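You operate a simulated robot arm through the tools that you are given. There is no shell and no other tool. Be economical: measure what you need, move in short steps, check, and stop when the job is done.

The job below is to be done with a simulated two-armed robot. You get a single attempt, and the scene is never put back.

JOB
Take the beige cloth from the top of the wooden counter and lay it out flat on the top of the grey counter board.

It is judged by the outcome, as a careful person would: the job done as asked, and still so three seconds after it is handed in. It fails if anything else is knocked over, pushed out of place, dropped, spilled or broken. Flat cloth is picked up by pressing the open fingertips on it (5 to 10 N) and closing them slowly along it; thin cloth reads only 2 to 8 mm in the jaws.

ROBOT AND FRAMES
Two 6-joint arms with two-finger parallel grippers on one trunk, on a base that drives. Base frame: it is fixed to the floor where the robot stands at the start and does not move with it; the origin is under the middle of the robot, x ahead of it, y to its left, z up; the surface under the hand at the start is at about z = 1070. Readings come in mm, rad, newtons and seconds.
The left shoulder is at the start at [-77, 177, 832], the right one opposite. With the tool pointing down near the work surface each hand reaches from about 100 to 620 mm from the robot's upright axis, wherever it stands, measured 20 degrees to its own side. Places, roughly: top of the grey counter board [500, 1100, 1100]. Payload 1.57 kg a hand.
The tool frame of a hand sits at the grasp point between the pads (the TCP): z along the fingers, y along the line on which they close. The tips reach 30 mm beyond it. Largest opening 80 mm; finger width 17, thickness 12; the body of the gripper, 40 by 82 mm, starts 80 mm behind the TCP.
Orientation is that of the tool frame in the base frame, as a unit quaternion [x, y, z, w]. With the fingers straight down and closing along the base's y, the tool's x points along the base's -x, its y along +y and its z along -z.

CONTROLS
- The arms move only by the tool move_arm. It takes "left_moves", "right_moves" or both (then of equal length, played together; a hand with none holds still); each is a list of rows, each a list of 7 numbers: the shift along the base's x, y, z in units of 40 mm (1.0 is 40 mm), then the turn, a rotation vector about the base's x, y, z in units of 5 degrees (1.0 is 5 degrees), then the opening in per cent of the stroke, from 0 (shut) to 100 (fully open). In form: [[x, y, z, ax, ay, az, hand], ...]. A call has 1 to 12 rows; each row shifts and turns the commanded pose from where the row before left it. A call with a number of a shift or a turn outside -1 to 1 is refused whole. Each row takes 0.2 s and may step no farther than 50 mm and 0.15 rad from the row before; otherwise, or with a gripper value out of range, the whole call is refused. A pose out of reach is approached as far as the arm can. The call stops where the force on the tool passes 40 N (or 10 N more than at its start, if that is more) or the arm is blocked; 0.2 s more then pass. The fingers move at their own pace (about 72 mm/s each) and stop on an object; they squeeze with about 32 N. The grip force told is the motor's: it shows also when the fingers shut on nothing. Time passes only in rows, and 0.2 s behind the last, so rows that do not move let the fingers close. The reply holds the time, the measured pose of the TCP, the force on the tool along the base axes, the opening and the grip force, in the units named above and with some noise, with the torque about the TCP (base axes, N m) and any sound that the robot's microphone picked up, and new pictures: "show" is both (left out), scene, wrist or none (wrist: the cameras of the hands that moved).
- Cameras (640 x 400 px; columns grow to the right, rows downward): "scene" is now at [31.7, 37.4, 1560.3]; the picture's right is [0.47, -0.88, 0.00], its down [-0.61, -0.32, -0.72] and it looks along [0.64, 0.34, -0.69] (base axes); focal length 289 px, centre (320, 200). "left" rides on the left gripper at [72, 7, -122] in its tool frame; the picture's right is [-0.09, 1.00, 0.00], its down [-0.84, -0.08, -0.54] and it looks along [-0.54, -0.05, 0.84] (tool axes); focal length 238 px, centre (320, 200). "right" rides on the right gripper at [72, -7, -122] in its tool frame; the picture's right is [0.09, 1.00, 0.00], its down [-0.84, 0.08, -0.54] and it looks along [-0.54, 0.05, 0.84] (tool axes); focal length 238 px, centre (320, 200). There is no depth. A picture from a camera that has moved, and an enlarged one, comes with that camera's place and axes in the base frame and with its lens.
- lift_body(by): slides the trunk up (or, below 0, down) by that many mm; the arms and the scene camera ride with it, the base frame stays. It gives what a move gives, with no picture.
- roll_base(legs): drives the robot by 1 to 6 legs, each [ahead, left, turn to the left] in mm, mm and rad, along the robot's own axes; the way and the turn of a leg run together, so that a leg with both is an arc; at most 1500 mm and 3.142 rad a leg. The arms and the cameras ride along, it lands a little off, and it stops where it bumps. It gives what a move gives, and a new picture of the scene camera.
- head_to(pan, tilt): turns the head with the scene camera to pan (to the left, within 2.496 rad either way) and tilt (down, from -0.506 to 1.204), counted from straight ahead of the robot. It gives what a move gives, and a new picture of the scene camera.
- inspect(camera, box): a new picture of the part [left, top, right, bottom] of that camera's present view, enlarged. It takes no simulated time.
- job_done(): hands the job in; it is judged then, once.

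Work in short steps. Places have to be worked out from the pictures, the camera data and where the tool is seen: move nearer, look again, correct. Check each grasp and each placing, and mend what went wrong. You have 120 turns and 260 pictures in all, those below and enlarged ones among them. Open the grippers and draw the arms clear of the work before you hand the job in, unless the task says otherwise; then end with one line.

The tools are called as a command line: name --argument value ..., lists and objects as JSON in quotes. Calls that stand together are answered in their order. move_arm: Moves the arms, as the interface text tells. Its arguments: {"type":"object","properties":{"left_moves":{"type":"array","items":{"type":"array","items":{"type":"number"}}},"right_moves":{"type":"array","items":{"type":"array","items":{"type":"number"}}},"show":{"type":"string","enum":["both","scene","wrist","none"]}},"required":[]} The other tools are called the same way: lift_body (by) slides the trunk up or down; roll_base (legs) drives the base; head_to (pan, tilt) turns the head that bears the scene camera; inspect (camera, box) takes an enlarged picture of a part of a camera's view; job_done () hands the job in.

At the start:

```text
time: 0.0
left_tool_pos: [417.9, 398.4, 1219.9]
left_tool_rot: [0.001, 1.0, -0.001, 0.0]
left_force: [0.0, 0.2, -0.1]
left_wrist_torque: [0.02, 0.0, -0.01]
left_opening: 80.0
left_gripper_force: 0.1
right_tool_pos: [478.2, 22.8, 1224.9]
right_tool_rot: [-0.001, 1.0, 0.0, 0.0]
right_force: [0.3, 0.2, 0.2]
right_wrist_torque: [-0.01, -0.02, -0.02]
right_opening: 80.1
right_gripper_force: 0.1
trunk travel left (down, up): [-275.0, 53.0]
robot x, y, heading: [2.4, 1.6, -0.002]
head pan, tilt: [0.485, 0.768]
```

scene: 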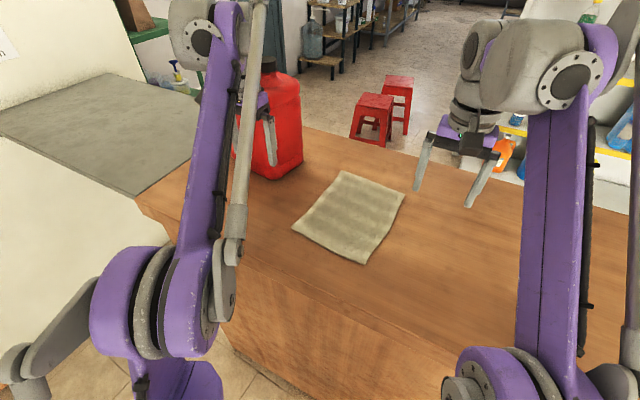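
right: 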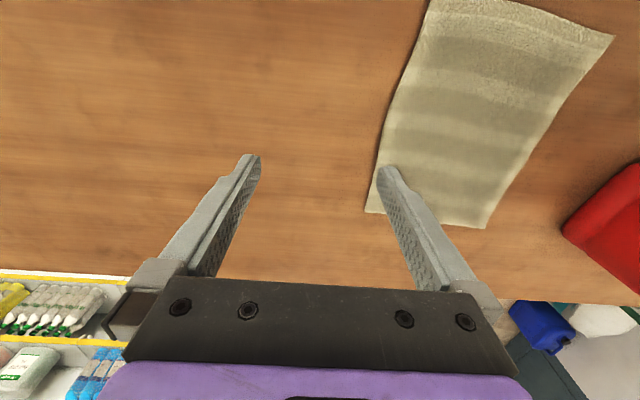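
left: 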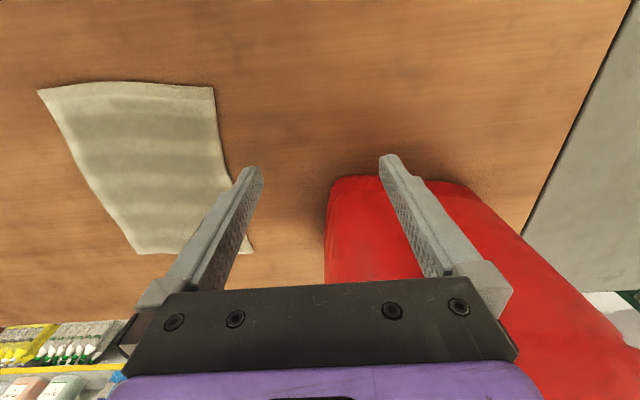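

Cloth corners work out to roughly [618,277], [606,101], [367,115], [380,293], and the grey board starts near y≈650. I'll look left to see the board and the floor on the way.

head_to --pan 1.2 --tilt 0.6

head_to --pan 1.6 --tilt 0.9

head_to --pan 0.3 --tilt 0.95

```text
time: 1.1
left_tool_pos: [417.9, 397.5, 1221.2]
left_tool_rot: [0.0, 1.0, 0.0, 0.0]
left_force: [-0.4, -0.7, -0.3]
left_wrist_torque: [0.0, -0.01, -0.01]
left_opening: 80.0
left_gripper_force: 0.1
right_tool_pos: [476.5, 21.5, 1223.8]
right_tool_rot: [0.0, 1.0, 0.0, 0.0]
right_force: [0.9, -0.5, 0.2]
right_wrist_torque: [0.0, -0.01, 0.01]
right_opening: 80.0
right_gripper_force: 0.0
trunk travel left (down, up): [-275.0, 53.0]
robot x, y, heading: [1.3, -1.7, -0.002]
head pan, tilt: [1.201, 0.6]
camera scene: at [-8.9, 81.5, 1574.6], right [0.93, -0.36, 0.0], down [-0.2, -0.53, -0.82], along [0.3, 0.77, -0.57], focal length 289 px, centre (320, 200)
```

scene: 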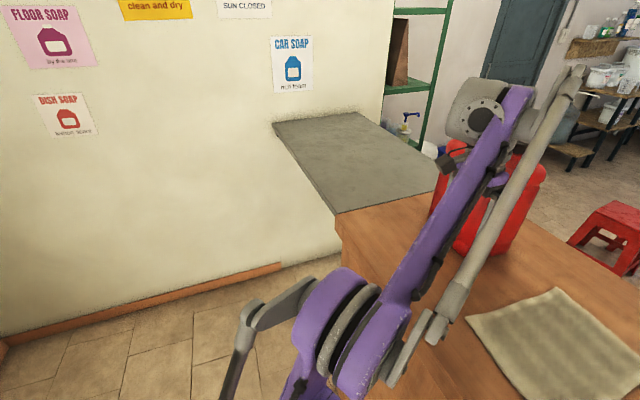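

```text
time: 1.9
left_tool_pos: [417.2, 398.3, 1221.7]
left_tool_rot: [0.0, 1.0, 0.001, 0.001]
left_force: [0.4, -0.5, 0.4]
left_wrist_torque: [-0.05, -0.01, 0.02]
left_opening: 80.0
left_gripper_force: 0.0
right_tool_pos: [477.5, 22.7, 1224.4]
right_tool_rot: [0.0, 1.0, 0.0, 0.0]
right_force: [-0.1, -0.6, -0.3]
right_wrist_torque: [-0.01, 0.0, -0.01]
right_opening: 80.1
right_gripper_force: 0.1
trunk travel left (down, up): [-275.0, 53.0]
robot x, y, heading: [1.9, -1.6, -0.001]
head pan, tilt: [1.6, 0.901]
camera scene: at [-43.2, 74.6, 1549.9], right [1.0, 0.03, 0.0], down [0.02, -0.78, -0.62], along [-0.02, 0.62, -0.78], focal length 289 px, centre (320, 200)
```

scene: 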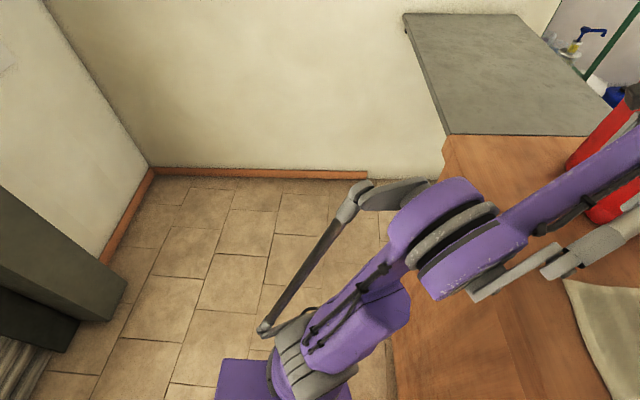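

```text
time: 3.4
left_tool_pos: [418.5, 398.4, 1220.1]
left_tool_rot: [0.0, 1.0, 0.001, 0.0]
left_force: [-0.7, 0.2, -0.4]
left_wrist_torque: [-0.01, 0.03, 0.01]
left_opening: 79.8
left_gripper_force: 0.0
right_tool_pos: [475.8, 21.5, 1224.6]
right_tool_rot: [0.0, 1.0, -0.001, 0.0]
right_force: [-0.4, 0.3, -0.3]
right_wrist_torque: [0.0, 0.03, -0.02]
right_opening: 80.0
right_gripper_force: 0.0
trunk travel left (down, up): [-275.0, 53.0]
robot x, y, heading: [-0.8, -0.3, 0.004]
head pan, tilt: [0.3, 0.949]
camera scene: at [28.5, 20.7, 1546.2], right [0.3, -0.96, 0.0], down [-0.78, -0.24, -0.58], along [0.56, 0.17, -0.81], focal length 289 px, centre (320, 200)
```

scene: 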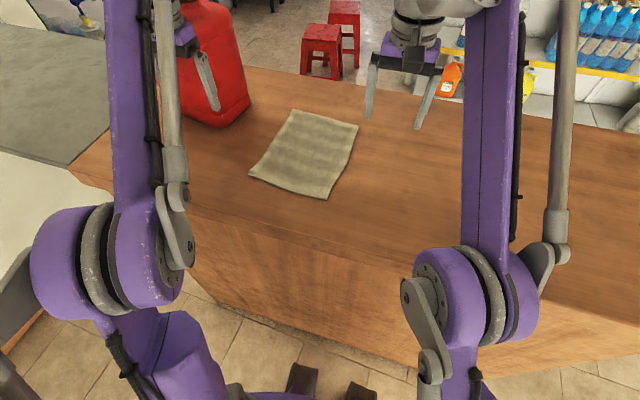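

The floor beside the counter is clear, and the board spans about x 255–620, y 650–1400. First I'll bring both hands in toward the robot's centre line and back from the jug, so I can then roll left and centre on the cloth.

move_arm --left_moves '[[-1, -0.5, 0, 0, 0, 0, 100], [-1, -0.5, 0, 0, 0, 0, 100], [-0.5, -1, 0, 0, 0, 0, 100], [0, -1, 0, 0, 0, 0, 100], [0, -1, 0, 0, 0, 0, 100], [0, -1, 0, 0, 0, 0, 100], [0, -1, 0, 0, 0, 0, 100], [0, -1, 0, 0, 0, 0, 100], [0, -0.8, 0, 0, 0, 0, 100]]' --right_moves '[[-1, -0.5, 0, 0, 0, 0, 100], [-1, -0.5, 0, 0, 0, 0, 100], [-1, -1, 0, 0, 0, 0, 100], [-1, -0.5, 0, 0, 0, 0, 100], [0, 0, 0, 0, 0, 0, 100], [0, 0, 0, 0, 0, 0, 100], [0, 0, 0, 0, 0, 0, 100], [0, 0, 0, 0, 0, 0, 100], [0, 0, 0, 0, 0, 0, 100]]' --show "scene"

roll_base --legs '[[0, 200, 0]]'

```text
refused: row 3 steps farther than a row can; nothing moved
```

```text
time: 5.8
left_tool_pos: [418.2, 600.7, 1220.2]
left_tool_rot: [0.001, 1.0, 0.0, 0.001]
left_force: [0.0, 0.4, 0.5]
left_wrist_torque: [0.02, -0.01, 0.02]
left_opening: 80.1
left_gripper_force: 0.0
right_tool_pos: [476.8, 223.1, 1224.6]
right_tool_rot: [0.001, 1.0, 0.0, 0.0]
right_force: [0.5, 0.1, 0.1]
right_wrist_torque: [-0.01, -0.01, 0.01]
right_opening: 80.0
right_gripper_force: 0.0
trunk travel left (down, up): [-275.0, 53.0]
robot x, y, heading: [1.5, 200.0, 0.002]
head pan, tilt: [0.3, 0.949]
camera scene: at [28.4, 221.4, 1546.2], right [0.3, -0.96, 0.0], down [-0.78, -0.24, -0.58], along [0.56, 0.17, -0.81], focal length 289 px, centre (320, 200)
```

scene: 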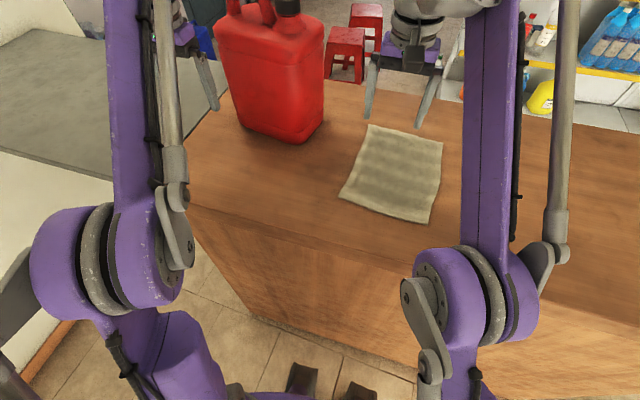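

Lesson: check the first call before chaining. Luckily the hand passed in front of the jug (jug occupies about x>505, y 416–585). Now I'll bring the hands back and inward, over the near edge of the cloth (corners about [370,107] and [378,287]).

move_arm --left_moves '[[-1, 0, 0, 0, 0, 0, 100], [-0.5, -0.9, 0, 0, 0, 0, 100], [0, -1, 0, 0, 0, 0, 100], [0, -1, 0, 0, 0, 0, 100], [0, -1, 0, 0, 0, 0, 100], [0, -1, 0, 0, 0, 0, 100], [0, -1, 0, 0, 0, 0, 100], [0, -1, 0, 0, 0, 0, 100], [0, -1, 0, 0, 0, 0, 100], [0, -0.5, 0, 0, 0, 0, 100]]' --right_moves '[[-1, -0.5, 0, 0, 0, 0, 100], [-1, -0.5, 0, 0, 0, 0, 100], [-1, -0.7, 0, 0, 0, 0, 100], [-0.5, -0.6, 0, 0, 0, 0, 100], [0, 0, 0, 0, 0, 0, 100], [0, 0, 0, 0, 0, 0, 100], [0, 0, 0, 0, 0, 0, 100], [0, 0, 0, 0, 0, 0, 100], [0, 0, 0, 0, 0, 0, 100], [0, 0, 0, 0, 0, 0, 100]]'

```text
time: 8.0
left_tool_pos: [357.5, 262.3, 1220.6]
left_tool_rot: [-0.001, 1.0, 0.0, -0.001]
left_force: [0.5, 0.4, -0.3]
left_wrist_torque: [-0.01, -0.01, -0.02]
left_opening: 79.8
left_gripper_force: 0.1
right_tool_pos: [337.4, 130.8, 1223.5]
right_tool_rot: [0.0, 1.0, 0.0, 0.001]
right_force: [-0.4, -0.6, 0.2]
right_wrist_torque: [0.02, 0.03, 0.01]
right_opening: 80.0
right_gripper_force: 0.1
trunk travel left (down, up): [-275.0, 53.0]
robot x, y, heading: [-0.6, 198.6, -0.001]
head pan, tilt: [0.3, 0.949]
camera scene: at [28.5, 221.2, 1546.2], right [0.3, -0.96, 0.0], down [-0.78, -0.24, -0.58], along [0.56, 0.17, -0.81], focal length 289 px, centre (320, 200)
camera right: at [264.8, 123.9, 1347.1], right [-0.09, 1.0, 0.0], down [0.84, 0.08, 0.54], along [0.54, 0.05, -0.84], focal length 238 px, centre (320, 200)
camera left: at [287.1, 269.0, 1342.0], right [0.09, 1.0, 0.0], down [0.84, -0.08, 0.54], along [0.54, -0.05, -0.84], focal length 238 px, centre (320, 200)
```

scene: 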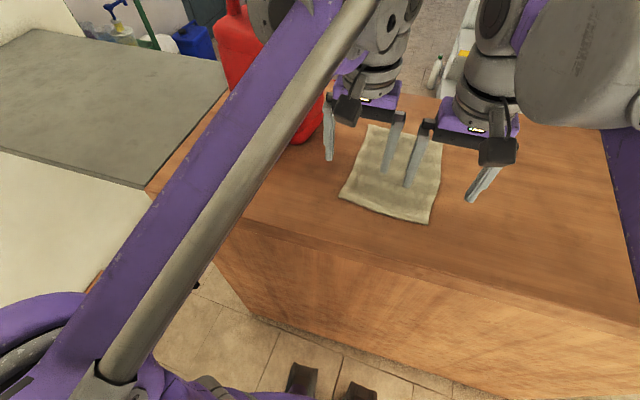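
right: 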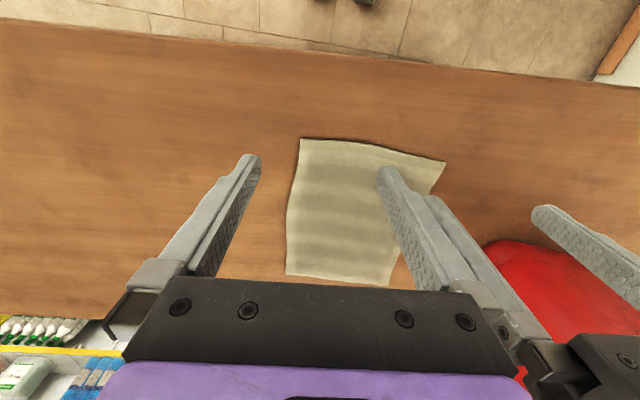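
left: 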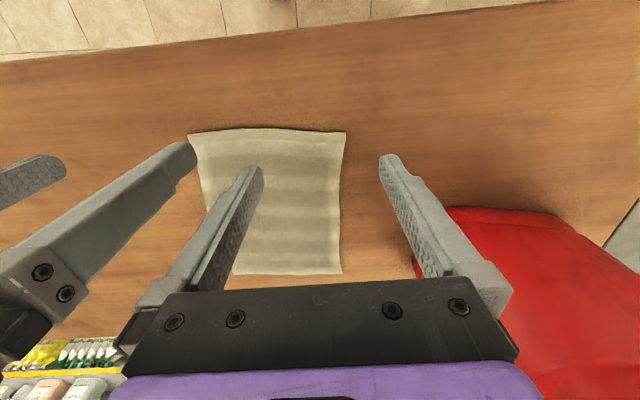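

Both wrist cameras agree: near corners at [359,110] and [372,291]. I'll place the hands about 25 mm inside each corner, narrow the openings to 40 %, and descend to just above the cloth.

move_arm --left_moves '[[0.7, 0.05, 0, 0, 0, 0, 40], [0, 0, -1, 0, 0, 0, 40], [0, 0, -1, 0, 0, 0, 40], [0, 0, -0.6, 0, 0, 0, 40]]' --right_moves '[[0.9, 0.15, 0, 0, 0, 0, 40], [0, 0, -1, 0, 0, 0, 40], [0, 0, -1, 0, 0, 0, 40], [0, 0, -0.7, 0, 0, 0, 40]]'

```text
time: 9.0
left_tool_pos: [386.2, 266.3, 1116.4]
left_tool_rot: [0.0, 1.0, 0.0, 0.0]
left_force: [-0.6, 0.8, 0.8]
left_wrist_torque: [-0.01, 0.0, -0.02]
left_opening: 32.0
left_gripper_force: 0.0
right_tool_pos: [372.8, 135.4, 1117.1]
right_tool_rot: [0.0, 1.0, 0.0, 0.0]
right_force: [-0.3, 0.0, -0.5]
right_wrist_torque: [0.04, 0.01, 0.01]
right_opening: 31.9
right_gripper_force: 0.0
trunk travel left (down, up): [-275.0, 53.0]
robot x, y, heading: [-0.7, 200.7, -0.005]
head pan, tilt: [0.3, 0.949]
camera scene: at [28.8, 221.4, 1546.2], right [0.3, -0.96, 0.0], down [-0.78, -0.24, -0.58], along [0.56, 0.17, -0.81], focal length 289 px, centre (320, 200)
camera right: at [300.7, 129.3, 1240.0], right [-0.09, 1.0, 0.0], down [0.84, 0.08, 0.54], along [0.54, 0.05, -0.84], focal length 238 px, centre (320, 200)
camera left: at [315.2, 273.6, 1237.7], right [0.09, 1.0, 0.0], down [0.84, -0.08, 0.54], along [0.54, -0.05, -0.84], focal length 238 px, centre (320, 200)
```

scene: 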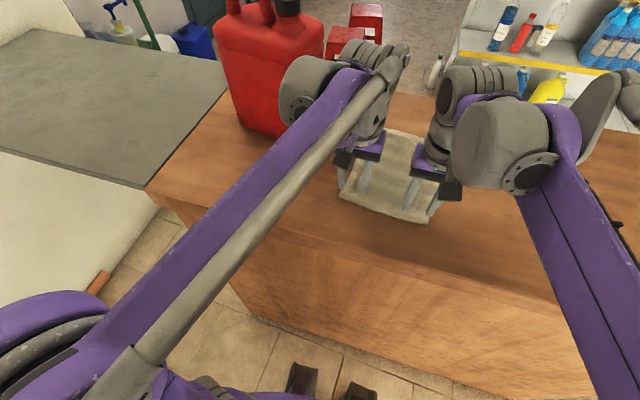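
right: 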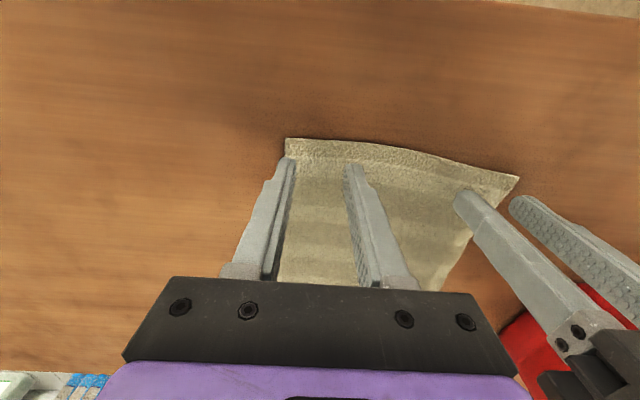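
left: 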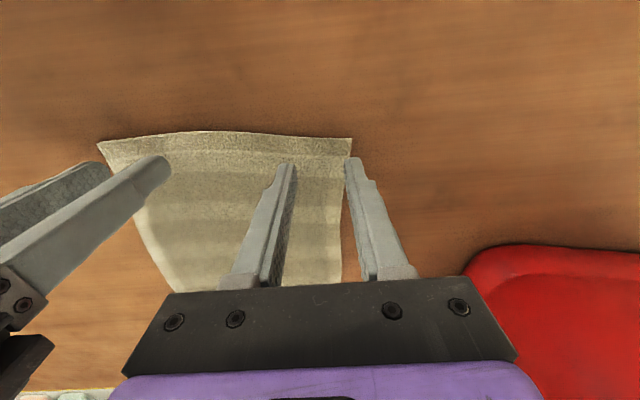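

Outer fingers sit almost at the cloth's edges, so I'll shift each hand 8 mm inward and lower gently until contact.

move_arm --left_moves '[[0, -0.2, 0, 0, 0, 0, 40], [0, 0, -0.2, 0, 0, 0, 40], [0, 0, -0.1, 0, 0, 0, 40], [0, 0, -0.05, 0, 0, 0, 40]]' --right_moves '[[0, 0.2, 0, 0, 0, 0, 40], [0, 0, -0.2, 0, 0, 0, 40], [0, 0, -0.1, 0, 0, 0, 40], [0, 0, -0.05, 0, 0, 0, 40]]' --show "none"

```text
time: 10.0
left_tool_pos: [386.0, 257.4, 1103.6]
left_tool_rot: [0.0, 1.0, 0.0, 0.0]
left_force: [0.7, 1.1, 5.4]
left_wrist_torque: [0.05, -0.01, 0.02]
left_opening: 31.8
left_gripper_force: 0.0
right_tool_pos: [371.2, 145.1, 1102.5]
right_tool_rot: [0.0, 1.0, 0.0, 0.001]
right_force: [0.5, -0.6, 6.1]
right_wrist_torque: [0.0, -0.08, -0.01]
right_opening: 31.7
right_gripper_force: 0.1
trunk travel left (down, up): [-275.0, 53.0]
robot x, y, heading: [-1.2, 201.0, -0.002]
head pan, tilt: [0.3, 0.949]
```

Both fingertips press with 5–6 N, just right. I'll close slowly along the cloth, holding height.

move_arm --left_moves '[[0, 0, -0.02, 0, 0, 0, 34], [0, 0, 0, 0, 0, 0, 28], [0, 0, 0, 0, 0, 0, 22], [0, 0, 0, 0, 0, 0, 16], [0, 0, 0, 0, 0, 0, 10], [0, 0, 0, 0, 0, 0, 5], [0, 0, 0, 0, 0, 0, 0], [0, 0, 0, 0, 0, 0, 0]]' --right_moves '[[0, 0, -0.02, 0, 0, 0, 34], [0, 0, 0, 0, 0, 0, 28], [0, 0, 0, 0, 0, 0, 22], [0, 0, 0, 0, 0, 0, 16], [0, 0, 0, 0, 0, 0, 10], [0, 0, 0, 0, 0, 0, 5], [0, 0, 0, 0, 0, 0, 0], [0, 0, 0, 0, 0, 0, 0]]' --show "wrist"

```text
time: 11.8
left_tool_pos: [384.5, 256.7, 1103.0]
left_tool_rot: [-0.001, 1.0, -0.002, 0.0]
left_force: [-1.2, -20.5, 10.9]
left_wrist_torque: [-0.62, 0.04, 0.04]
left_opening: 4.4
left_gripper_force: 24.9
right_tool_pos: [370.9, 144.9, 1102.4]
right_tool_rot: [-0.001, 1.0, 0.001, 0.001]
right_force: [1.3, 20.5, 23.9]
right_wrist_torque: [0.55, -0.04, 0.08]
right_opening: 5.3
right_gripper_force: 26.0
trunk travel left (down, up): [-275.0, 53.0]
robot x, y, heading: [-2.3, 207.4, 0.001]
head pan, tilt: [0.3, 0.949]
camera right: at [299.3, 138.6, 1225.5], right [-0.09, 1.0, 0.0], down [0.84, 0.08, 0.54], along [0.54, 0.05, -0.84], focal length 238 px, centre (320, 200)
camera left: at [313.6, 264.0, 1223.9], right [0.09, 1.0, 0.0], down [0.84, -0.08, 0.54], along [0.54, -0.05, -0.84], focal length 238 px, centre (320, 200)
```

right: 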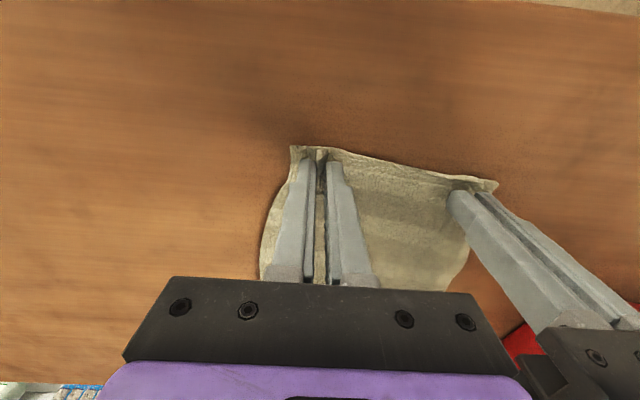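
left: 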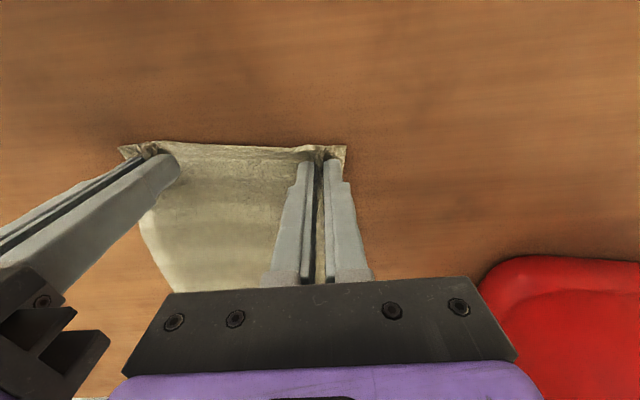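

Both hands hold the cloth (4.4 and 5.3 mm) and it's taut between them. I'll ease the hands toward each other a little and lift.

move_arm --left_moves '[[0, -0.12, 0.5, 0, 0, 0, 0], [0, 0, 1, 0, 0, 0, 0], [0, 0, 1, 0, 0, 0, 0], [0, 0, 1, 0, 0, 0, 0], [0, 0, 1, 0, 0, 0, 0], [0, 0, 1, 0, 0, 0, 0], [0, 0, 1, 0, 0, 0, 0], [0, 0, 0.6, 0, 0, 0, 0]]' --right_moves '[[0, 0.12, 0.5, 0, 0, 0, 0], [0, 0, 1, 0, 0, 0, 0], [0, 0, 1, 0, 0, 0, 0], [0, 0, 1, 0, 0, 0, 0], [0, 0, 1, 0, 0, 0, 0], [0, 0, 1, 0, 0, 0, 0], [0, 0, 1, 0, 0, 0, 0], [0, 0, 0.6, 0, 0, 0, 0]]'

```text
time: 13.6
left_tool_pos: [359.4, 257.7, 1327.5]
left_tool_rot: [0.001, 1.0, -0.001, 0.0]
left_force: [-0.3, -25.6, 0.7]
left_wrist_torque: [-0.77, 0.0, 0.1]
left_opening: 4.6
left_gripper_force: 24.5
left hand out of reach, approached as far as the arm can: row 6, 7, 8
right_tool_pos: [351.2, 145.3, 1330.7]
right_tool_rot: [-0.001, 1.0, 0.002, 0.0]
right_force: [-0.6, 24.6, -2.4]
right_wrist_torque: [0.74, 0.02, 0.09]
right_opening: 4.6
right_gripper_force: 25.1
right hand out of reach, approached as far as the arm can: row 7, 8
trunk travel left (down, up): [-275.0, 53.0]
robot x, y, heading: [-0.9, 197.8, 0.0]
head pan, tilt: [0.3, 0.949]
camera scene: at [29.1, 221.2, 1546.2], right [0.3, -0.96, 0.0], down [-0.78, -0.24, -0.58], along [0.56, 0.17, -0.81], focal length 289 px, centre (320, 200)
camera right: at [278.8, 138.1, 1453.4], right [-0.09, 1.0, 0.0], down [0.84, 0.08, 0.54], along [0.54, 0.05, -0.84], focal length 238 px, centre (320, 200)
camera left: at [288.3, 265.6, 1447.8], right [0.09, 1.0, 0.0], down [0.84, -0.08, 0.54], along [0.54, -0.05, -0.84], focal length 238 px, centre (320, 200)
```

scene: 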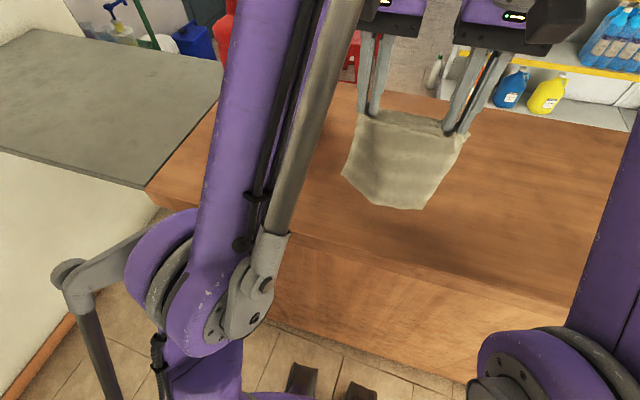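
right: 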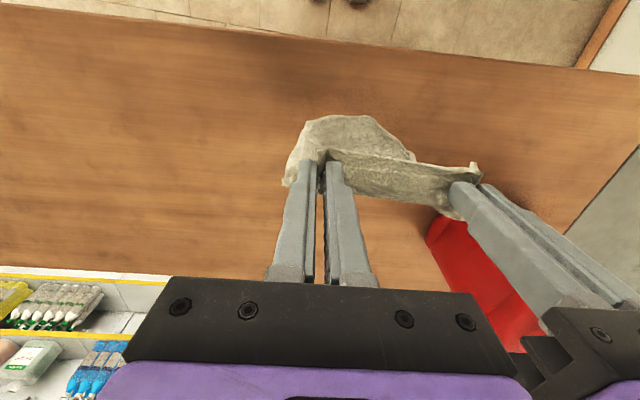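
left: 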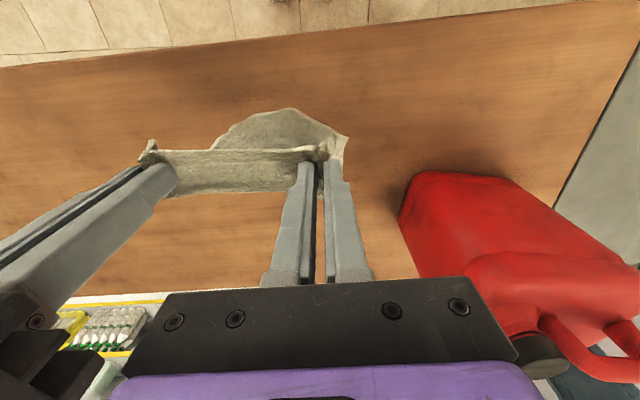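

The cloth is held well by both hands. I'll ease the remaining tension, draw back slightly, then raise the trunk.

move_arm --left_moves '[[-0.8, -0.1, -0.1, 0, 0, 0, 0], [0, -0.1, 0, 0, 0, 0, 0]]' --right_moves '[[-0.7, 0.1, -0.2, 0, 0, 0, 0], [0, 0.1, 0, 0, 0, 0, 0]]' --show "none"

lift_body --by 50

head_to --pan 0.6 --tilt 0.8

```text
time: 14.2
left_tool_pos: [330.3, 252.8, 1322.1]
left_tool_rot: [-0.001, 1.0, 0.001, -0.001]
left_force: [0.8, -1.3, -0.1]
left_wrist_torque: [-0.01, 0.04, 0.01]
left_opening: 3.9
left_gripper_force: 24.2
right_tool_pos: [325.4, 150.8, 1321.7]
right_tool_rot: [0.001, 1.0, -0.001, -0.001]
right_force: [0.2, 1.5, 0.4]
right_wrist_torque: [0.01, 0.04, 0.01]
right_opening: 3.8
right_gripper_force: 25.1
trunk travel left (down, up): [-275.0, 53.0]
robot x, y, heading: [-0.4, 200.2, 0.001]
head pan, tilt: [0.3, 0.949]
```

```text
time: 15.1
left_tool_pos: [326.6, 251.4, 1373.1]
left_tool_rot: [0.0, 1.0, 0.0, 0.0]
left_force: [0.1, 0.5, -0.4]
left_wrist_torque: [0.01, 0.01, -0.01]
left_opening: 3.8
left_gripper_force: 25.1
right_tool_pos: [320.7, 151.6, 1371.6]
right_tool_rot: [0.0, 1.0, 0.0, 0.0]
right_force: [0.9, 0.6, -0.1]
right_wrist_torque: [-0.01, 0.01, 0.02]
right_opening: 3.8
right_gripper_force: 24.7
trunk travel left (down, up): [-325.0, 3.0]
robot x, y, heading: [5.1, 205.6, 0.0]
head pan, tilt: [0.3, 0.949]
```

```text
time: 15.9
left_tool_pos: [326.0, 251.3, 1373.3]
left_tool_rot: [0.0, 1.0, 0.0, 0.0]
left_force: [0.0, -0.2, -0.5]
left_wrist_torque: [-0.02, 0.0, 0.02]
left_opening: 3.6
left_gripper_force: 24.8
right_tool_pos: [320.6, 151.7, 1371.7]
right_tool_rot: [0.0, 1.0, 0.0, 0.001]
right_force: [-0.1, 0.2, 0.0]
right_wrist_torque: [0.03, -0.02, -0.06]
right_opening: 4.0
right_gripper_force: 24.3
trunk travel left (down, up): [-325.0, 3.0]
robot x, y, heading: [0.4, 199.4, 0.004]
head pan, tilt: [0.6, 0.799]
camera scene: at [23.0, 245.3, 1610.6], right [0.56, -0.83, 0.0], down [-0.59, -0.41, -0.7], along [0.58, 0.39, -0.72], focal length 289 px, centre (320, 200)
```

scene: 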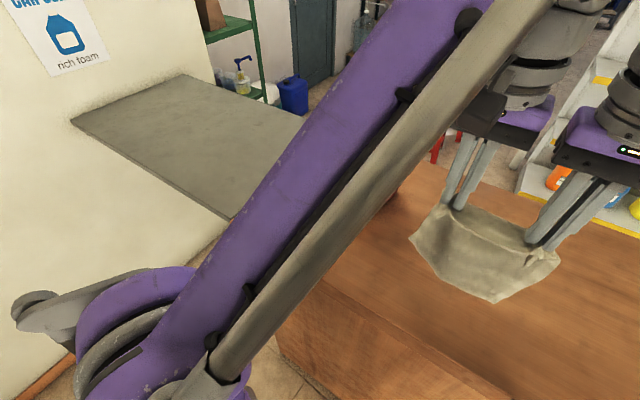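

The board spans about x 270–726, y 660–1420 and is empty; the cloth hangs free of tension. Before driving I'll check how far the left elbow sticks out toward the wall.

head_to --pan 1.6 --tilt 0.9

```text
time: 17.2
left_tool_pos: [326.7, 251.1, 1372.6]
left_tool_rot: [0.0, 1.0, 0.0, 0.0]
left_force: [0.3, -1.3, -0.4]
left_wrist_torque: [0.03, 0.0, -0.02]
left_opening: 3.8
left_gripper_force: 25.0
right_tool_pos: [321.1, 152.4, 1372.3]
right_tool_rot: [0.0, 1.0, -0.001, 0.0]
right_force: [0.5, -0.6, -0.5]
right_wrist_torque: [0.0, -0.01, -0.05]
right_opening: 3.9
right_gripper_force: 25.1
trunk travel left (down, up): [-325.0, 3.0]
robot x, y, heading: [-3.5, 200.5, -0.0]
head pan, tilt: [1.6, 0.901]
camera scene: at [-45.5, 275.2, 1602.8], right [1.0, 0.03, 0.0], down [0.02, -0.78, -0.62], along [-0.02, 0.62, -0.78], focal length 289 px, centre (320, 200)
```

scene: 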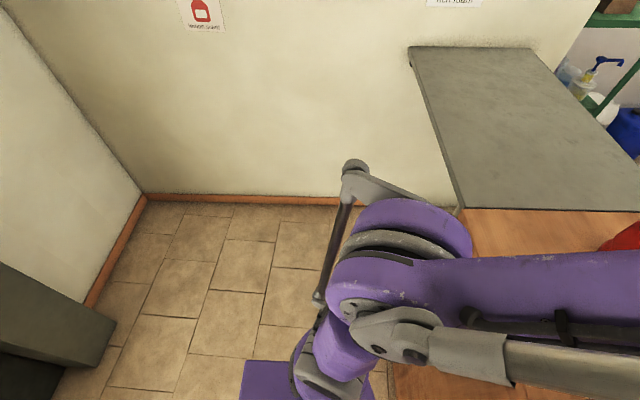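

The elbow extends only about 400 mm to the side, so moving to y≈900 keeps it clear of the wall. Driving 700 mm left, in two legs.

roll_base --legs '[[0, 350, 0], [0, 350, 0]]'

head_to --pan 0.1 --tilt 0.85

```text
time: 24.0
left_tool_pos: [325.1, 946.3, 1372.8]
left_tool_rot: [0.0, 1.0, 0.0, 0.0]
left_force: [0.3, 0.8, 0.1]
left_wrist_torque: [0.02, 0.0, 0.03]
left_opening: 3.7
left_gripper_force: 24.7
right_tool_pos: [320.1, 847.0, 1372.0]
right_tool_rot: [0.0, 1.0, 0.0, 0.001]
right_force: [0.2, -0.5, 0.9]
right_wrist_torque: [0.0, 0.01, -0.05]
right_opening: 3.9
right_gripper_force: 25.2
trunk travel left (down, up): [-325.0, 3.0]
robot x, y, heading: [-1.3, 897.2, 0.0]
head pan, tilt: [1.6, 0.901]
camera scene: at [-46.3, 969.9, 1602.8], right [1.0, 0.03, 0.0], down [0.02, -0.78, -0.62], along [-0.02, 0.62, -0.78], focal length 289 px, centre (320, 200)
```

scene: 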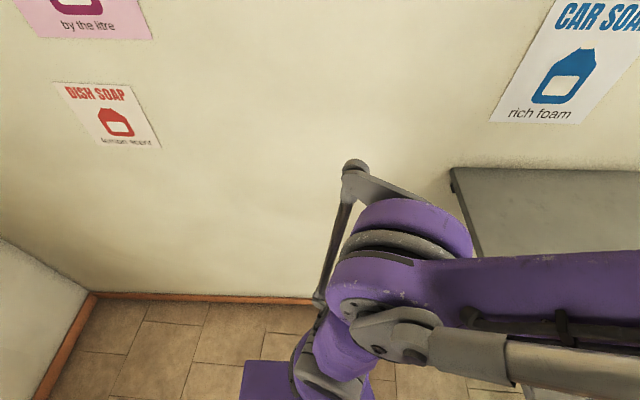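

```text
time: 25.6
left_tool_pos: [325.9, 944.7, 1372.3]
left_tool_rot: [0.0, 1.0, 0.0, 0.0]
left_force: [-0.1, 0.3, -0.3]
left_wrist_torque: [0.04, -0.02, 0.01]
left_opening: 3.8
left_gripper_force: 25.3
right_tool_pos: [320.3, 846.2, 1372.1]
right_tool_rot: [0.0, 1.0, 0.0, 0.0]
right_force: [0.7, 0.5, -0.8]
right_wrist_torque: [-0.01, 0.0, -0.01]
right_opening: 4.1
right_gripper_force: 24.8
trunk travel left (down, up): [-325.0, 3.0]
robot x, y, heading: [-0.9, 894.9, -0.0]
head pan, tilt: [0.099, 0.85]
camera scene: at [33.7, 902.5, 1606.7], right [0.1, -0.99, 0.0], down [-0.75, -0.08, -0.66], along [0.66, 0.07, -0.75], focal length 289 px, centre (320, 200)
```

scene: 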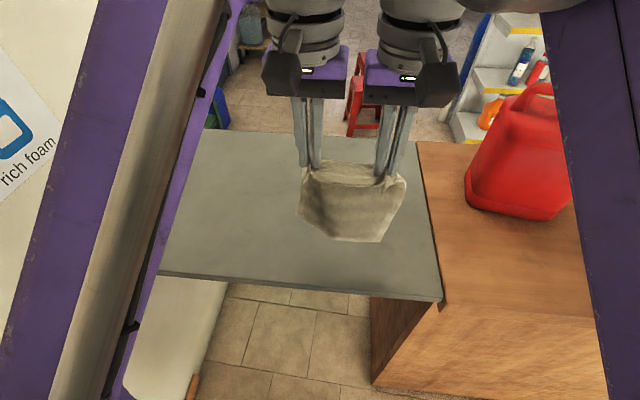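

The cloth hangs cleanly over the board, its lower edge about 25 mm above it. I'll roll forward 120 mm so the hands can reach deeper over the board.

roll_base --legs '[[120, 0, 0]]'

```text
time: 26.9
left_tool_pos: [443.8, 945.4, 1372.5]
left_tool_rot: [0.0, 1.0, 0.0, 0.0]
left_force: [-0.6, 0.3, 0.7]
left_wrist_torque: [0.04, 0.01, 0.0]
left_opening: 4.0
left_gripper_force: 25.1
right_tool_pos: [438.5, 847.1, 1372.5]
right_tool_rot: [0.001, 1.0, -0.001, 0.0]
right_force: [-0.1, -0.1, 0.7]
right_wrist_torque: [0.02, 0.02, -0.02]
right_opening: 3.7
right_gripper_force: 24.6
trunk travel left (down, up): [-325.0, 3.0]
robot x, y, heading: [118.3, 896.1, -0.003]
head pan, tilt: [0.099, 0.85]
camera scene: at [151.6, 902.4, 1606.4], right [0.1, -1.0, 0.0], down [-0.75, -0.07, -0.66], along [0.66, 0.07, -0.75], focal length 289 px, centre (320, 200)
```

scene: 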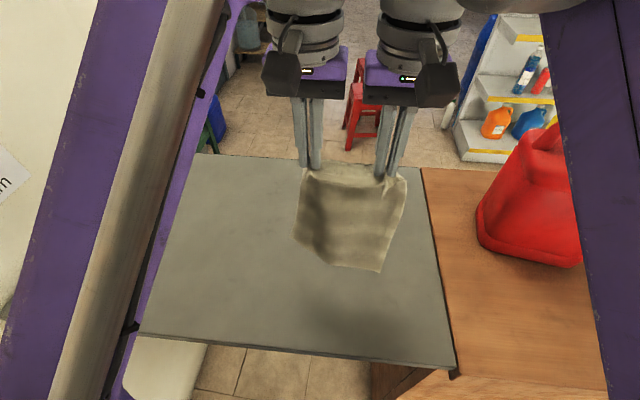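

Rolled as planned. I'll ease the hands forward about 75 mm, then let the cloth settle.

move_arm --left_moves '[[0.6, 0.05, 0, 0, 0, 0, 0], [0.6, 0.05, -0.2, 0, 0, 0, 0], [0.6, 0, -0.2, 0, 0, 0, 0], [0, 0, 0, 0, 0, 0, 0], [0, 0, 0, 0, 0, 0, 0], [0, 0, 0, 0, 0, 0, 0]]' --right_moves '[[0.6, -0.05, 0, 0, 0, 0, 0], [0.6, -0.05, -0.2, 0, 0, 0, 0], [0.7, 0, -0.2, 0, 0, 0, 0], [0, 0, 0, 0, 0, 0, 0], [0, 0, 0, 0, 0, 0, 0], [0, 0, 0, 0, 0, 0, 0]]'

```text
time: 28.3
left_tool_pos: [517.9, 949.1, 1357.0]
left_tool_rot: [0.0, 1.0, 0.0, 0.0]
left_force: [0.9, -9.5, -0.8]
left_wrist_torque: [-0.3, -0.04, 0.08]
left_opening: 3.9
left_gripper_force: 24.4
right_tool_pos: [517.5, 842.1, 1356.5]
right_tool_rot: [0.0, 1.0, 0.0, 0.0]
right_force: [-2.6, 9.9, -0.3]
right_wrist_torque: [0.29, 0.07, 0.09]
right_opening: 4.0
right_gripper_force: 24.8
trunk travel left (down, up): [-325.0, 3.0]
robot x, y, heading: [118.0, 894.4, 0.004]
head pan, tilt: [0.099, 0.85]
camera scene: at [153.7, 902.4, 1606.7], right [0.1, -1.0, 0.0], down [-0.75, -0.07, -0.66], along [0.66, 0.07, -0.75], focal length 289 px, centre (320, 200)
camera right: at [444.7, 835.7, 1479.8], right [-0.09, 1.0, 0.0], down [0.84, 0.08, 0.54], along [0.54, 0.05, -0.84], focal length 238 px, centre (320, 200)
camera left: at [447.1, 956.6, 1478.4], right [0.09, 1.0, 0.0], down [0.84, -0.08, 0.54], along [0.54, -0.05, -0.84], focal length 238 px, centre (320, 200)
```

scene: 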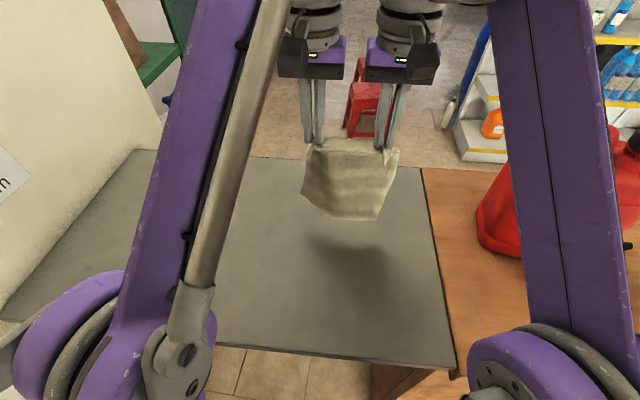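
right: 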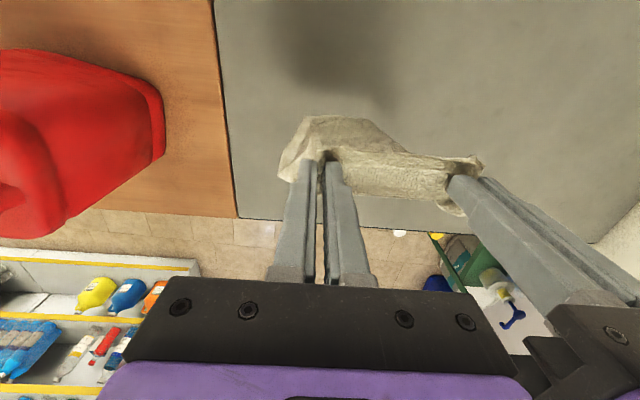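
left: 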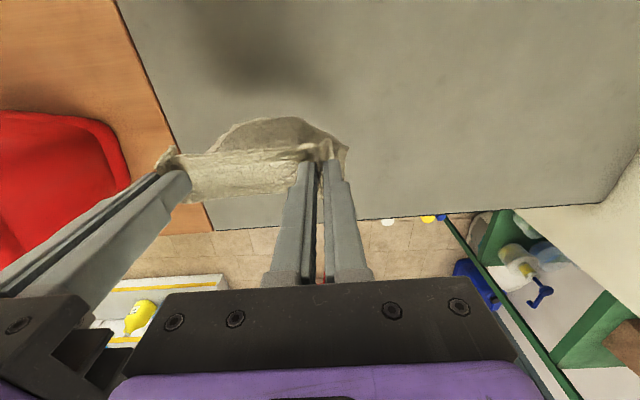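

The lower edge hangs just above the board near x≈540. I'll lower a bit so it touches down, drawing slightly back, and check.

move_arm --left_moves '[[-0.1, 0, -0.4, 0, 0, 0, 0], [-0.1, 0, -0.4, 0, 0, 0, 0], [-0.3, 0, -0.3, 0, 0, 0, 0], [0, 0, 0, 0, 0, 0, 0]]' --right_moves '[[-0.1, 0, -0.4, 0, 0, 0, 0], [-0.1, 0, -0.4, 0, 0, 0, 0], [-0.3, 0, -0.3, 0, 0, 0, 0], [0, 0, 0, 0, 0, 0, 0]]' --show "scene"

inspect --camera "scene" --box '[240, 100, 480, 250]'

```text
time: 29.3
left_tool_pos: [497.6, 949.4, 1313.3]
left_tool_rot: [0.0, 1.0, 0.0, 0.0]
left_force: [1.2, -9.7, -0.3]
left_wrist_torque: [-0.27, 0.01, 0.04]
left_opening: 4.0
left_gripper_force: 25.1
right_tool_pos: [496.9, 841.5, 1312.8]
right_tool_rot: [0.0, 1.0, 0.0, 0.0]
right_force: [-0.5, 9.5, -0.3]
right_wrist_torque: [0.31, 0.06, 0.07]
right_opening: 4.1
right_gripper_force: 24.7
trunk travel left (down, up): [-325.0, 3.0]
robot x, y, heading: [119.2, 897.3, -0.0]
head pan, tilt: [0.099, 0.85]
camera scene: at [153.9, 902.4, 1606.7], right [0.1, -1.0, 0.0], down [-0.75, -0.07, -0.66], along [0.66, 0.07, -0.75], focal length 289 px, centre (320, 200)
```

scene: 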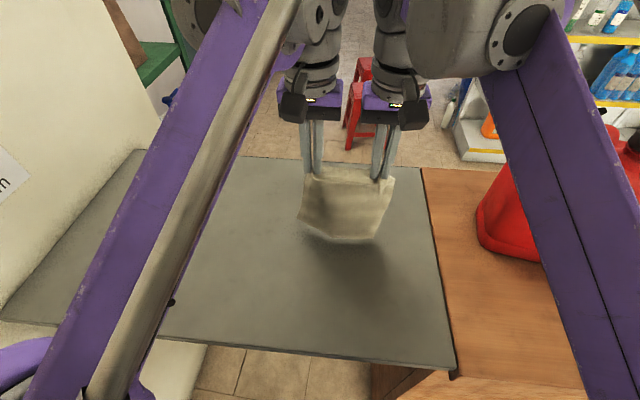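

```text
2.67 times, centred on (360, 175) of scene
camera zoom: at [153.9, 902.4, 1606.7], right [0.1, -1.0, 0.0], down [-0.75, -0.07, -0.66], along [0.66, 0.07, -0.75], focal length 771 px, centre (213, 267)
```

zoom: 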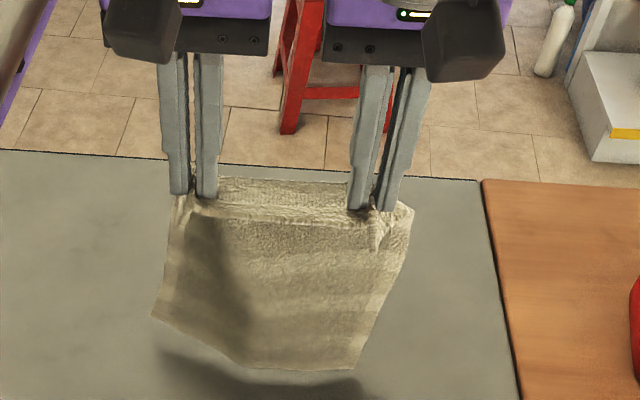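

I'll check the wrist views to see which way the lower edge lies.

inspect --camera "left" --box '[120, 40, 440, 240]'

inspect --camera "right" --box '[200, 40, 520, 240]'

```text
2.00 times, centred on (280, 140) of left
camera zoom: at [426.8, 956.7, 1433.6], right [0.09, 1.0, 0.0], down [0.84, -0.08, 0.54], along [0.54, -0.05, -0.84], focal length 477 px, centre (400, 320)
```

zoom: 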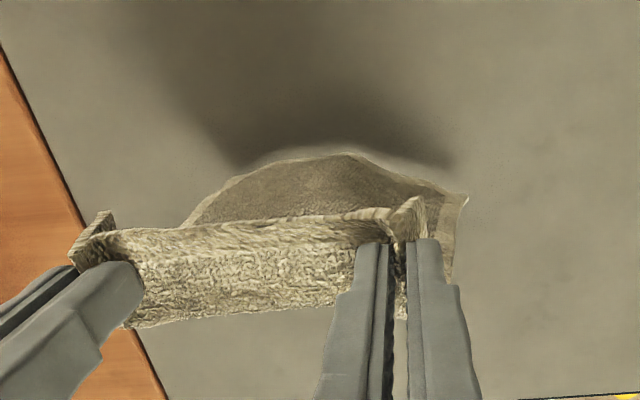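

```text
2.00 times, centred on (360, 140) of right
camera zoom: at [424.6, 835.8, 1435.2], right [-0.09, 1.0, 0.0], down [0.84, 0.08, 0.54], along [0.54, 0.05, -0.84], focal length 477 px, centre (240, 320)
```

zoom: 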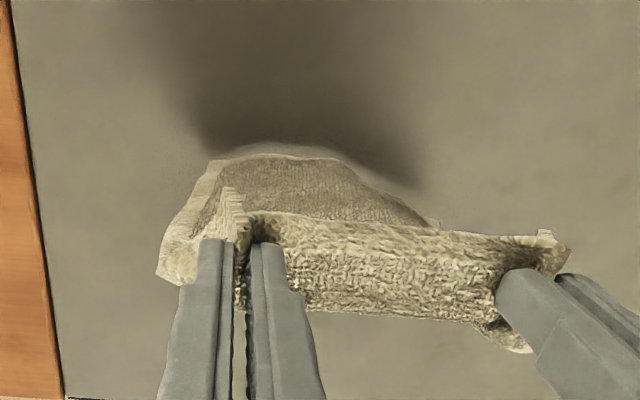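

The cloth bows forward at the top with its lower edge trailing toward the robot, so laying it by moving forward (away from the robot) suits it better. I'll raise, move back to x≈385, let it settle, and lower to touchdown.

move_arm --left_moves '[[0, 0, 0.9, 0, 0, 0, 0], [-0.7, 0, 0.2, 0, 0, 0, 0], [-0.7, 0, 0, 0, 0, 0, 0], [-0.7, 0, 0, 0, 0, 0, 0], [-0.7, 0, 0, 0, 0, 0, 0], [0, 0, 0, 0, 0, 0, 0], [0, 0, 0, 0, 0, 0, 0], [0, 0, 0, 0, 0, 0, 0], [0, 0, -0.5, 0, 0, 0, 0], [0, 0, -0.5, 0, 0, 0, 0], [0, 0, -0.4, 0, 0, 0, 0]]' --right_moves '[[0, 0, 0.9, 0, 0, 0, 0], [-0.7, 0, 0.2, 0, 0, 0, 0], [-0.7, 0, 0, 0, 0, 0, 0], [-0.7, 0, 0, 0, 0, 0, 0], [-0.7, 0, 0, 0, 0, 0, 0], [0, 0, 0, 0, 0, 0, 0], [0, 0, 0, 0, 0, 0, 0], [0, 0, 0, 0, 0, 0, 0], [0, 0, -0.5, 0, 0, 0, 0], [0, 0, -0.5, 0, 0, 0, 0], [0, 0, -0.4, 0, 0, 0, 0]]'

```text
time: 31.7
left_tool_pos: [383.6, 950.3, 1301.4]
left_tool_rot: [0.0, 1.0, 0.001, 0.0]
left_force: [1.3, -10.5, 0.1]
left_wrist_torque: [-0.35, -0.03, 0.03]
left_opening: 4.3
left_gripper_force: 24.9
right_tool_pos: [383.5, 842.6, 1300.8]
right_tool_rot: [0.001, 1.0, -0.001, 0.0]
right_force: [-0.8, 10.2, -0.2]
right_wrist_torque: [0.34, 0.03, 0.07]
right_opening: 4.1
right_gripper_force: 25.0
trunk travel left (down, up): [-325.0, 3.0]
robot x, y, heading: [120.5, 895.5, 0.002]
head pan, tilt: [0.099, 0.85]
camera scene: at [153.1, 902.4, 1606.7], right [0.1, -1.0, 0.0], down [-0.75, -0.07, -0.66], along [0.66, 0.07, -0.75], focal length 289 px, centre (320, 200)
camera right: at [311.4, 835.9, 1423.1], right [-0.09, 1.0, 0.0], down [0.84, 0.08, 0.54], along [0.54, 0.05, -0.84], focal length 238 px, centre (320, 200)
camera left: at [313.4, 957.1, 1421.4], right [0.09, 1.0, 0.0], down [0.84, -0.08, 0.54], along [0.54, -0.05, -0.84], focal length 238 px, centre (320, 200)
```

scene: 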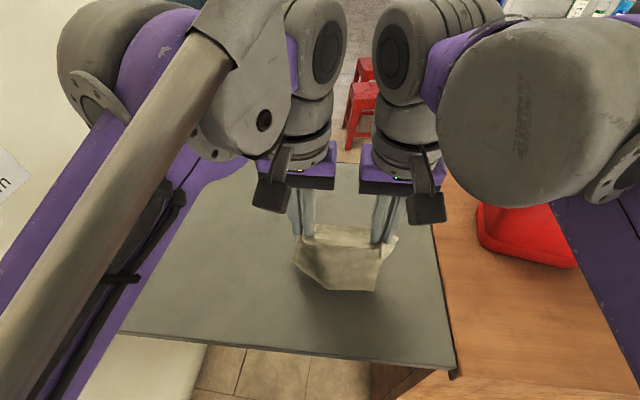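
right: 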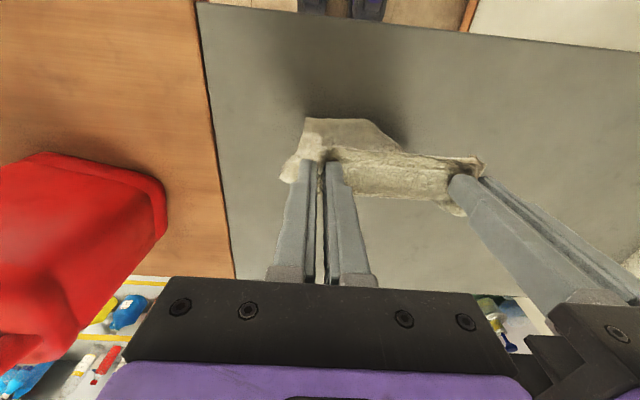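
left: 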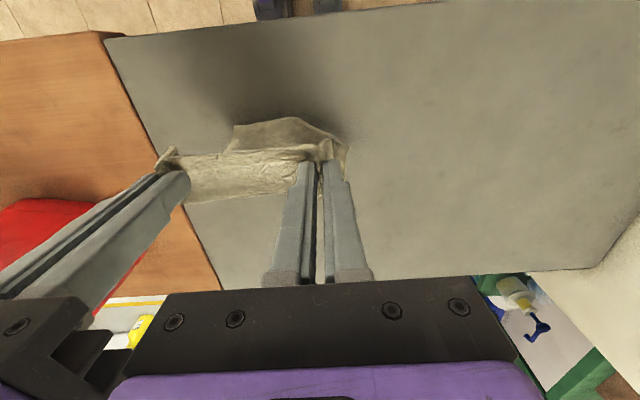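

The lower edge is at touchdown near x≈385. Now I sweep forward and down so it trails and lies out behind the hands; first half, then check.

move_arm --left_moves '[[0.5, 0, -0.1, 0, 0, 0, 0], [0.7, 0, -0.1, 0, 0, 0, 0], [0.7, 0, -0.2, 0, 0, 0, 0], [0.7, 0, -0.4, 0, 0, 0, 0], [0.6, 0, -0.4, 0, 0, 0, 0]]' --right_moves '[[0.5, 0, -0.1, 0, 0, 0, 0], [0.7, 0, -0.1, 0, 0, 0, 0], [0.7, 0, -0.2, 0, 0, 0, 0], [0.7, 0, -0.4, 0, 0, 0, 0], [0.6, 0, -0.4, 0, 0, 0, 0]]'

```text
time: 32.9
left_tool_pos: [513.9, 949.2, 1253.3]
left_tool_rot: [0.0, 1.0, 0.0, -0.001]
left_force: [0.7, -10.5, 0.5]
left_wrist_torque: [-0.35, -0.01, 0.07]
left_opening: 4.1
left_gripper_force: 24.9
right_tool_pos: [514.5, 843.4, 1250.3]
right_tool_rot: [0.0, 1.0, 0.0, -0.001]
right_force: [-0.3, 10.6, -0.1]
right_wrist_torque: [0.31, 0.08, 0.05]
right_opening: 4.3
right_gripper_force: 24.7
trunk travel left (down, up): [-325.0, 3.0]
robot x, y, heading: [120.1, 892.0, -0.001]
head pan, tilt: [0.099, 0.85]
camera scene: at [155.2, 902.4, 1606.7], right [0.1, -1.0, 0.0], down [-0.75, -0.07, -0.66], along [0.66, 0.07, -0.75], focal length 289 px, centre (320, 200)
camera right: at [442.8, 835.7, 1374.1], right [-0.09, 1.0, 0.0], down [0.84, 0.08, 0.54], along [0.54, 0.05, -0.84], focal length 238 px, centre (320, 200)
camera left: at [443.5, 956.8, 1373.9], right [0.09, 1.0, 0.0], down [0.84, -0.08, 0.54], along [0.54, -0.05, -0.84], focal length 238 px, centre (320, 200)
```

scene: 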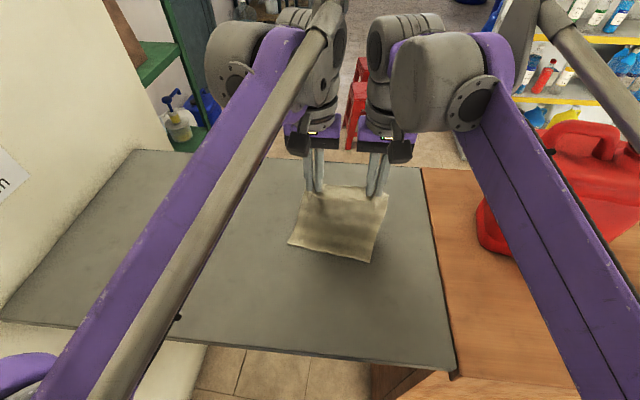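
right: 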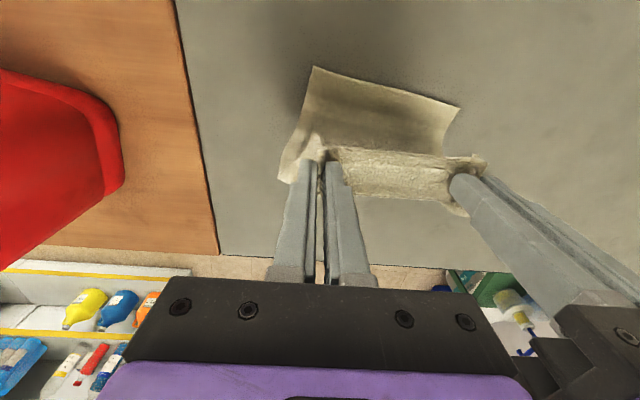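
left: 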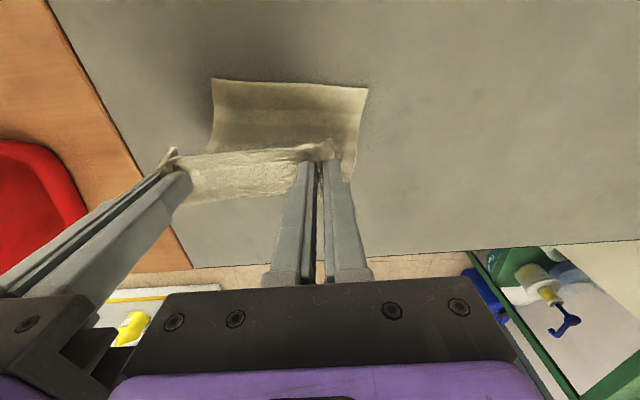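

It trails beautifully, but the near edge slid to x≈455, so the end would be close to the board's far edge. I'll lift again, go back to x≈345 and repeat with a steeper descent.

move_arm --left_moves '[[0, 0, 1, 0, 0, 0, 0], [-0.5, 0, 0.7, 0, 0, 0, 0], [-0.8, 0, 0, 0, 0, 0, 0], [-0.8, 0, 0, 0, 0, 0, 0], [-0.8, 0, 0, 0, 0, 0, 0], [-0.8, 0, 0, 0, 0, 0, 0], [-0.5, 0, 0, 0, 0, 0, 0], [0, 0, 0, 0, 0, 0, 0], [0, 0, 0, 0, 0, 0, 0], [0, 0, -0.5, 0, 0, 0, 0], [0, 0, -0.5, 0, 0, 0, 0]]' --right_moves '[[0, 0, 1, 0, 0, 0, 0], [-0.5, 0, 0.7, 0, 0, 0, 0], [-0.8, 0, 0, 0, 0, 0, 0], [-0.8, 0, 0, 0, 0, 0, 0], [-0.8, 0, 0, 0, 0, 0, 0], [-0.8, 0, 0, 0, 0, 0, 0], [-0.5, 0, 0, 0, 0, 0, 0], [0, 0, 0, 0, 0, 0, 0], [0, 0, 0, 0, 0, 0, 0], [0, 0, -0.5, 0, 0, 0, 0], [0, 0, -0.5, 0, 0, 0, 0]]' --show "scene"

```text
time: 35.3
left_tool_pos: [343.8, 951.0, 1281.2]
left_tool_rot: [0.0, 1.0, 0.001, 0.0]
left_force: [-0.3, -9.9, -0.1]
left_wrist_torque: [-0.26, -0.06, 0.02]
left_opening: 4.2
left_gripper_force: 24.7
right_tool_pos: [343.4, 842.9, 1280.4]
right_tool_rot: [0.0, 1.0, 0.001, 0.0]
right_force: [-0.3, 9.1, -1.1]
right_wrist_torque: [0.31, 0.03, 0.07]
right_opening: 4.4
right_gripper_force: 24.6
trunk travel left (down, up): [-325.0, 3.0]
robot x, y, heading: [120.8, 893.8, -0.001]
head pan, tilt: [0.099, 0.85]
camera scene: at [153.1, 902.4, 1606.7], right [0.1, -1.0, 0.0], down [-0.75, -0.07, -0.66], along [0.66, 0.07, -0.75], focal length 289 px, centre (320, 200)
```

scene: 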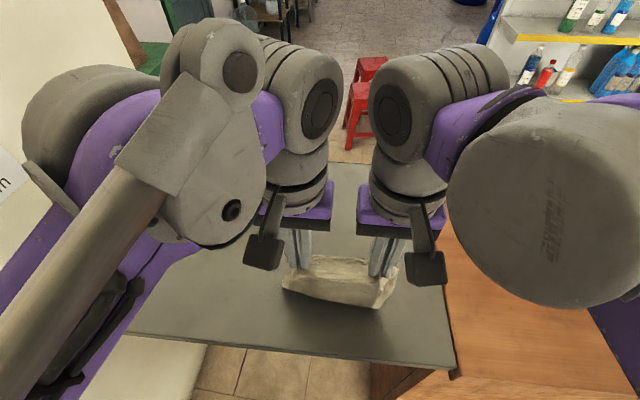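

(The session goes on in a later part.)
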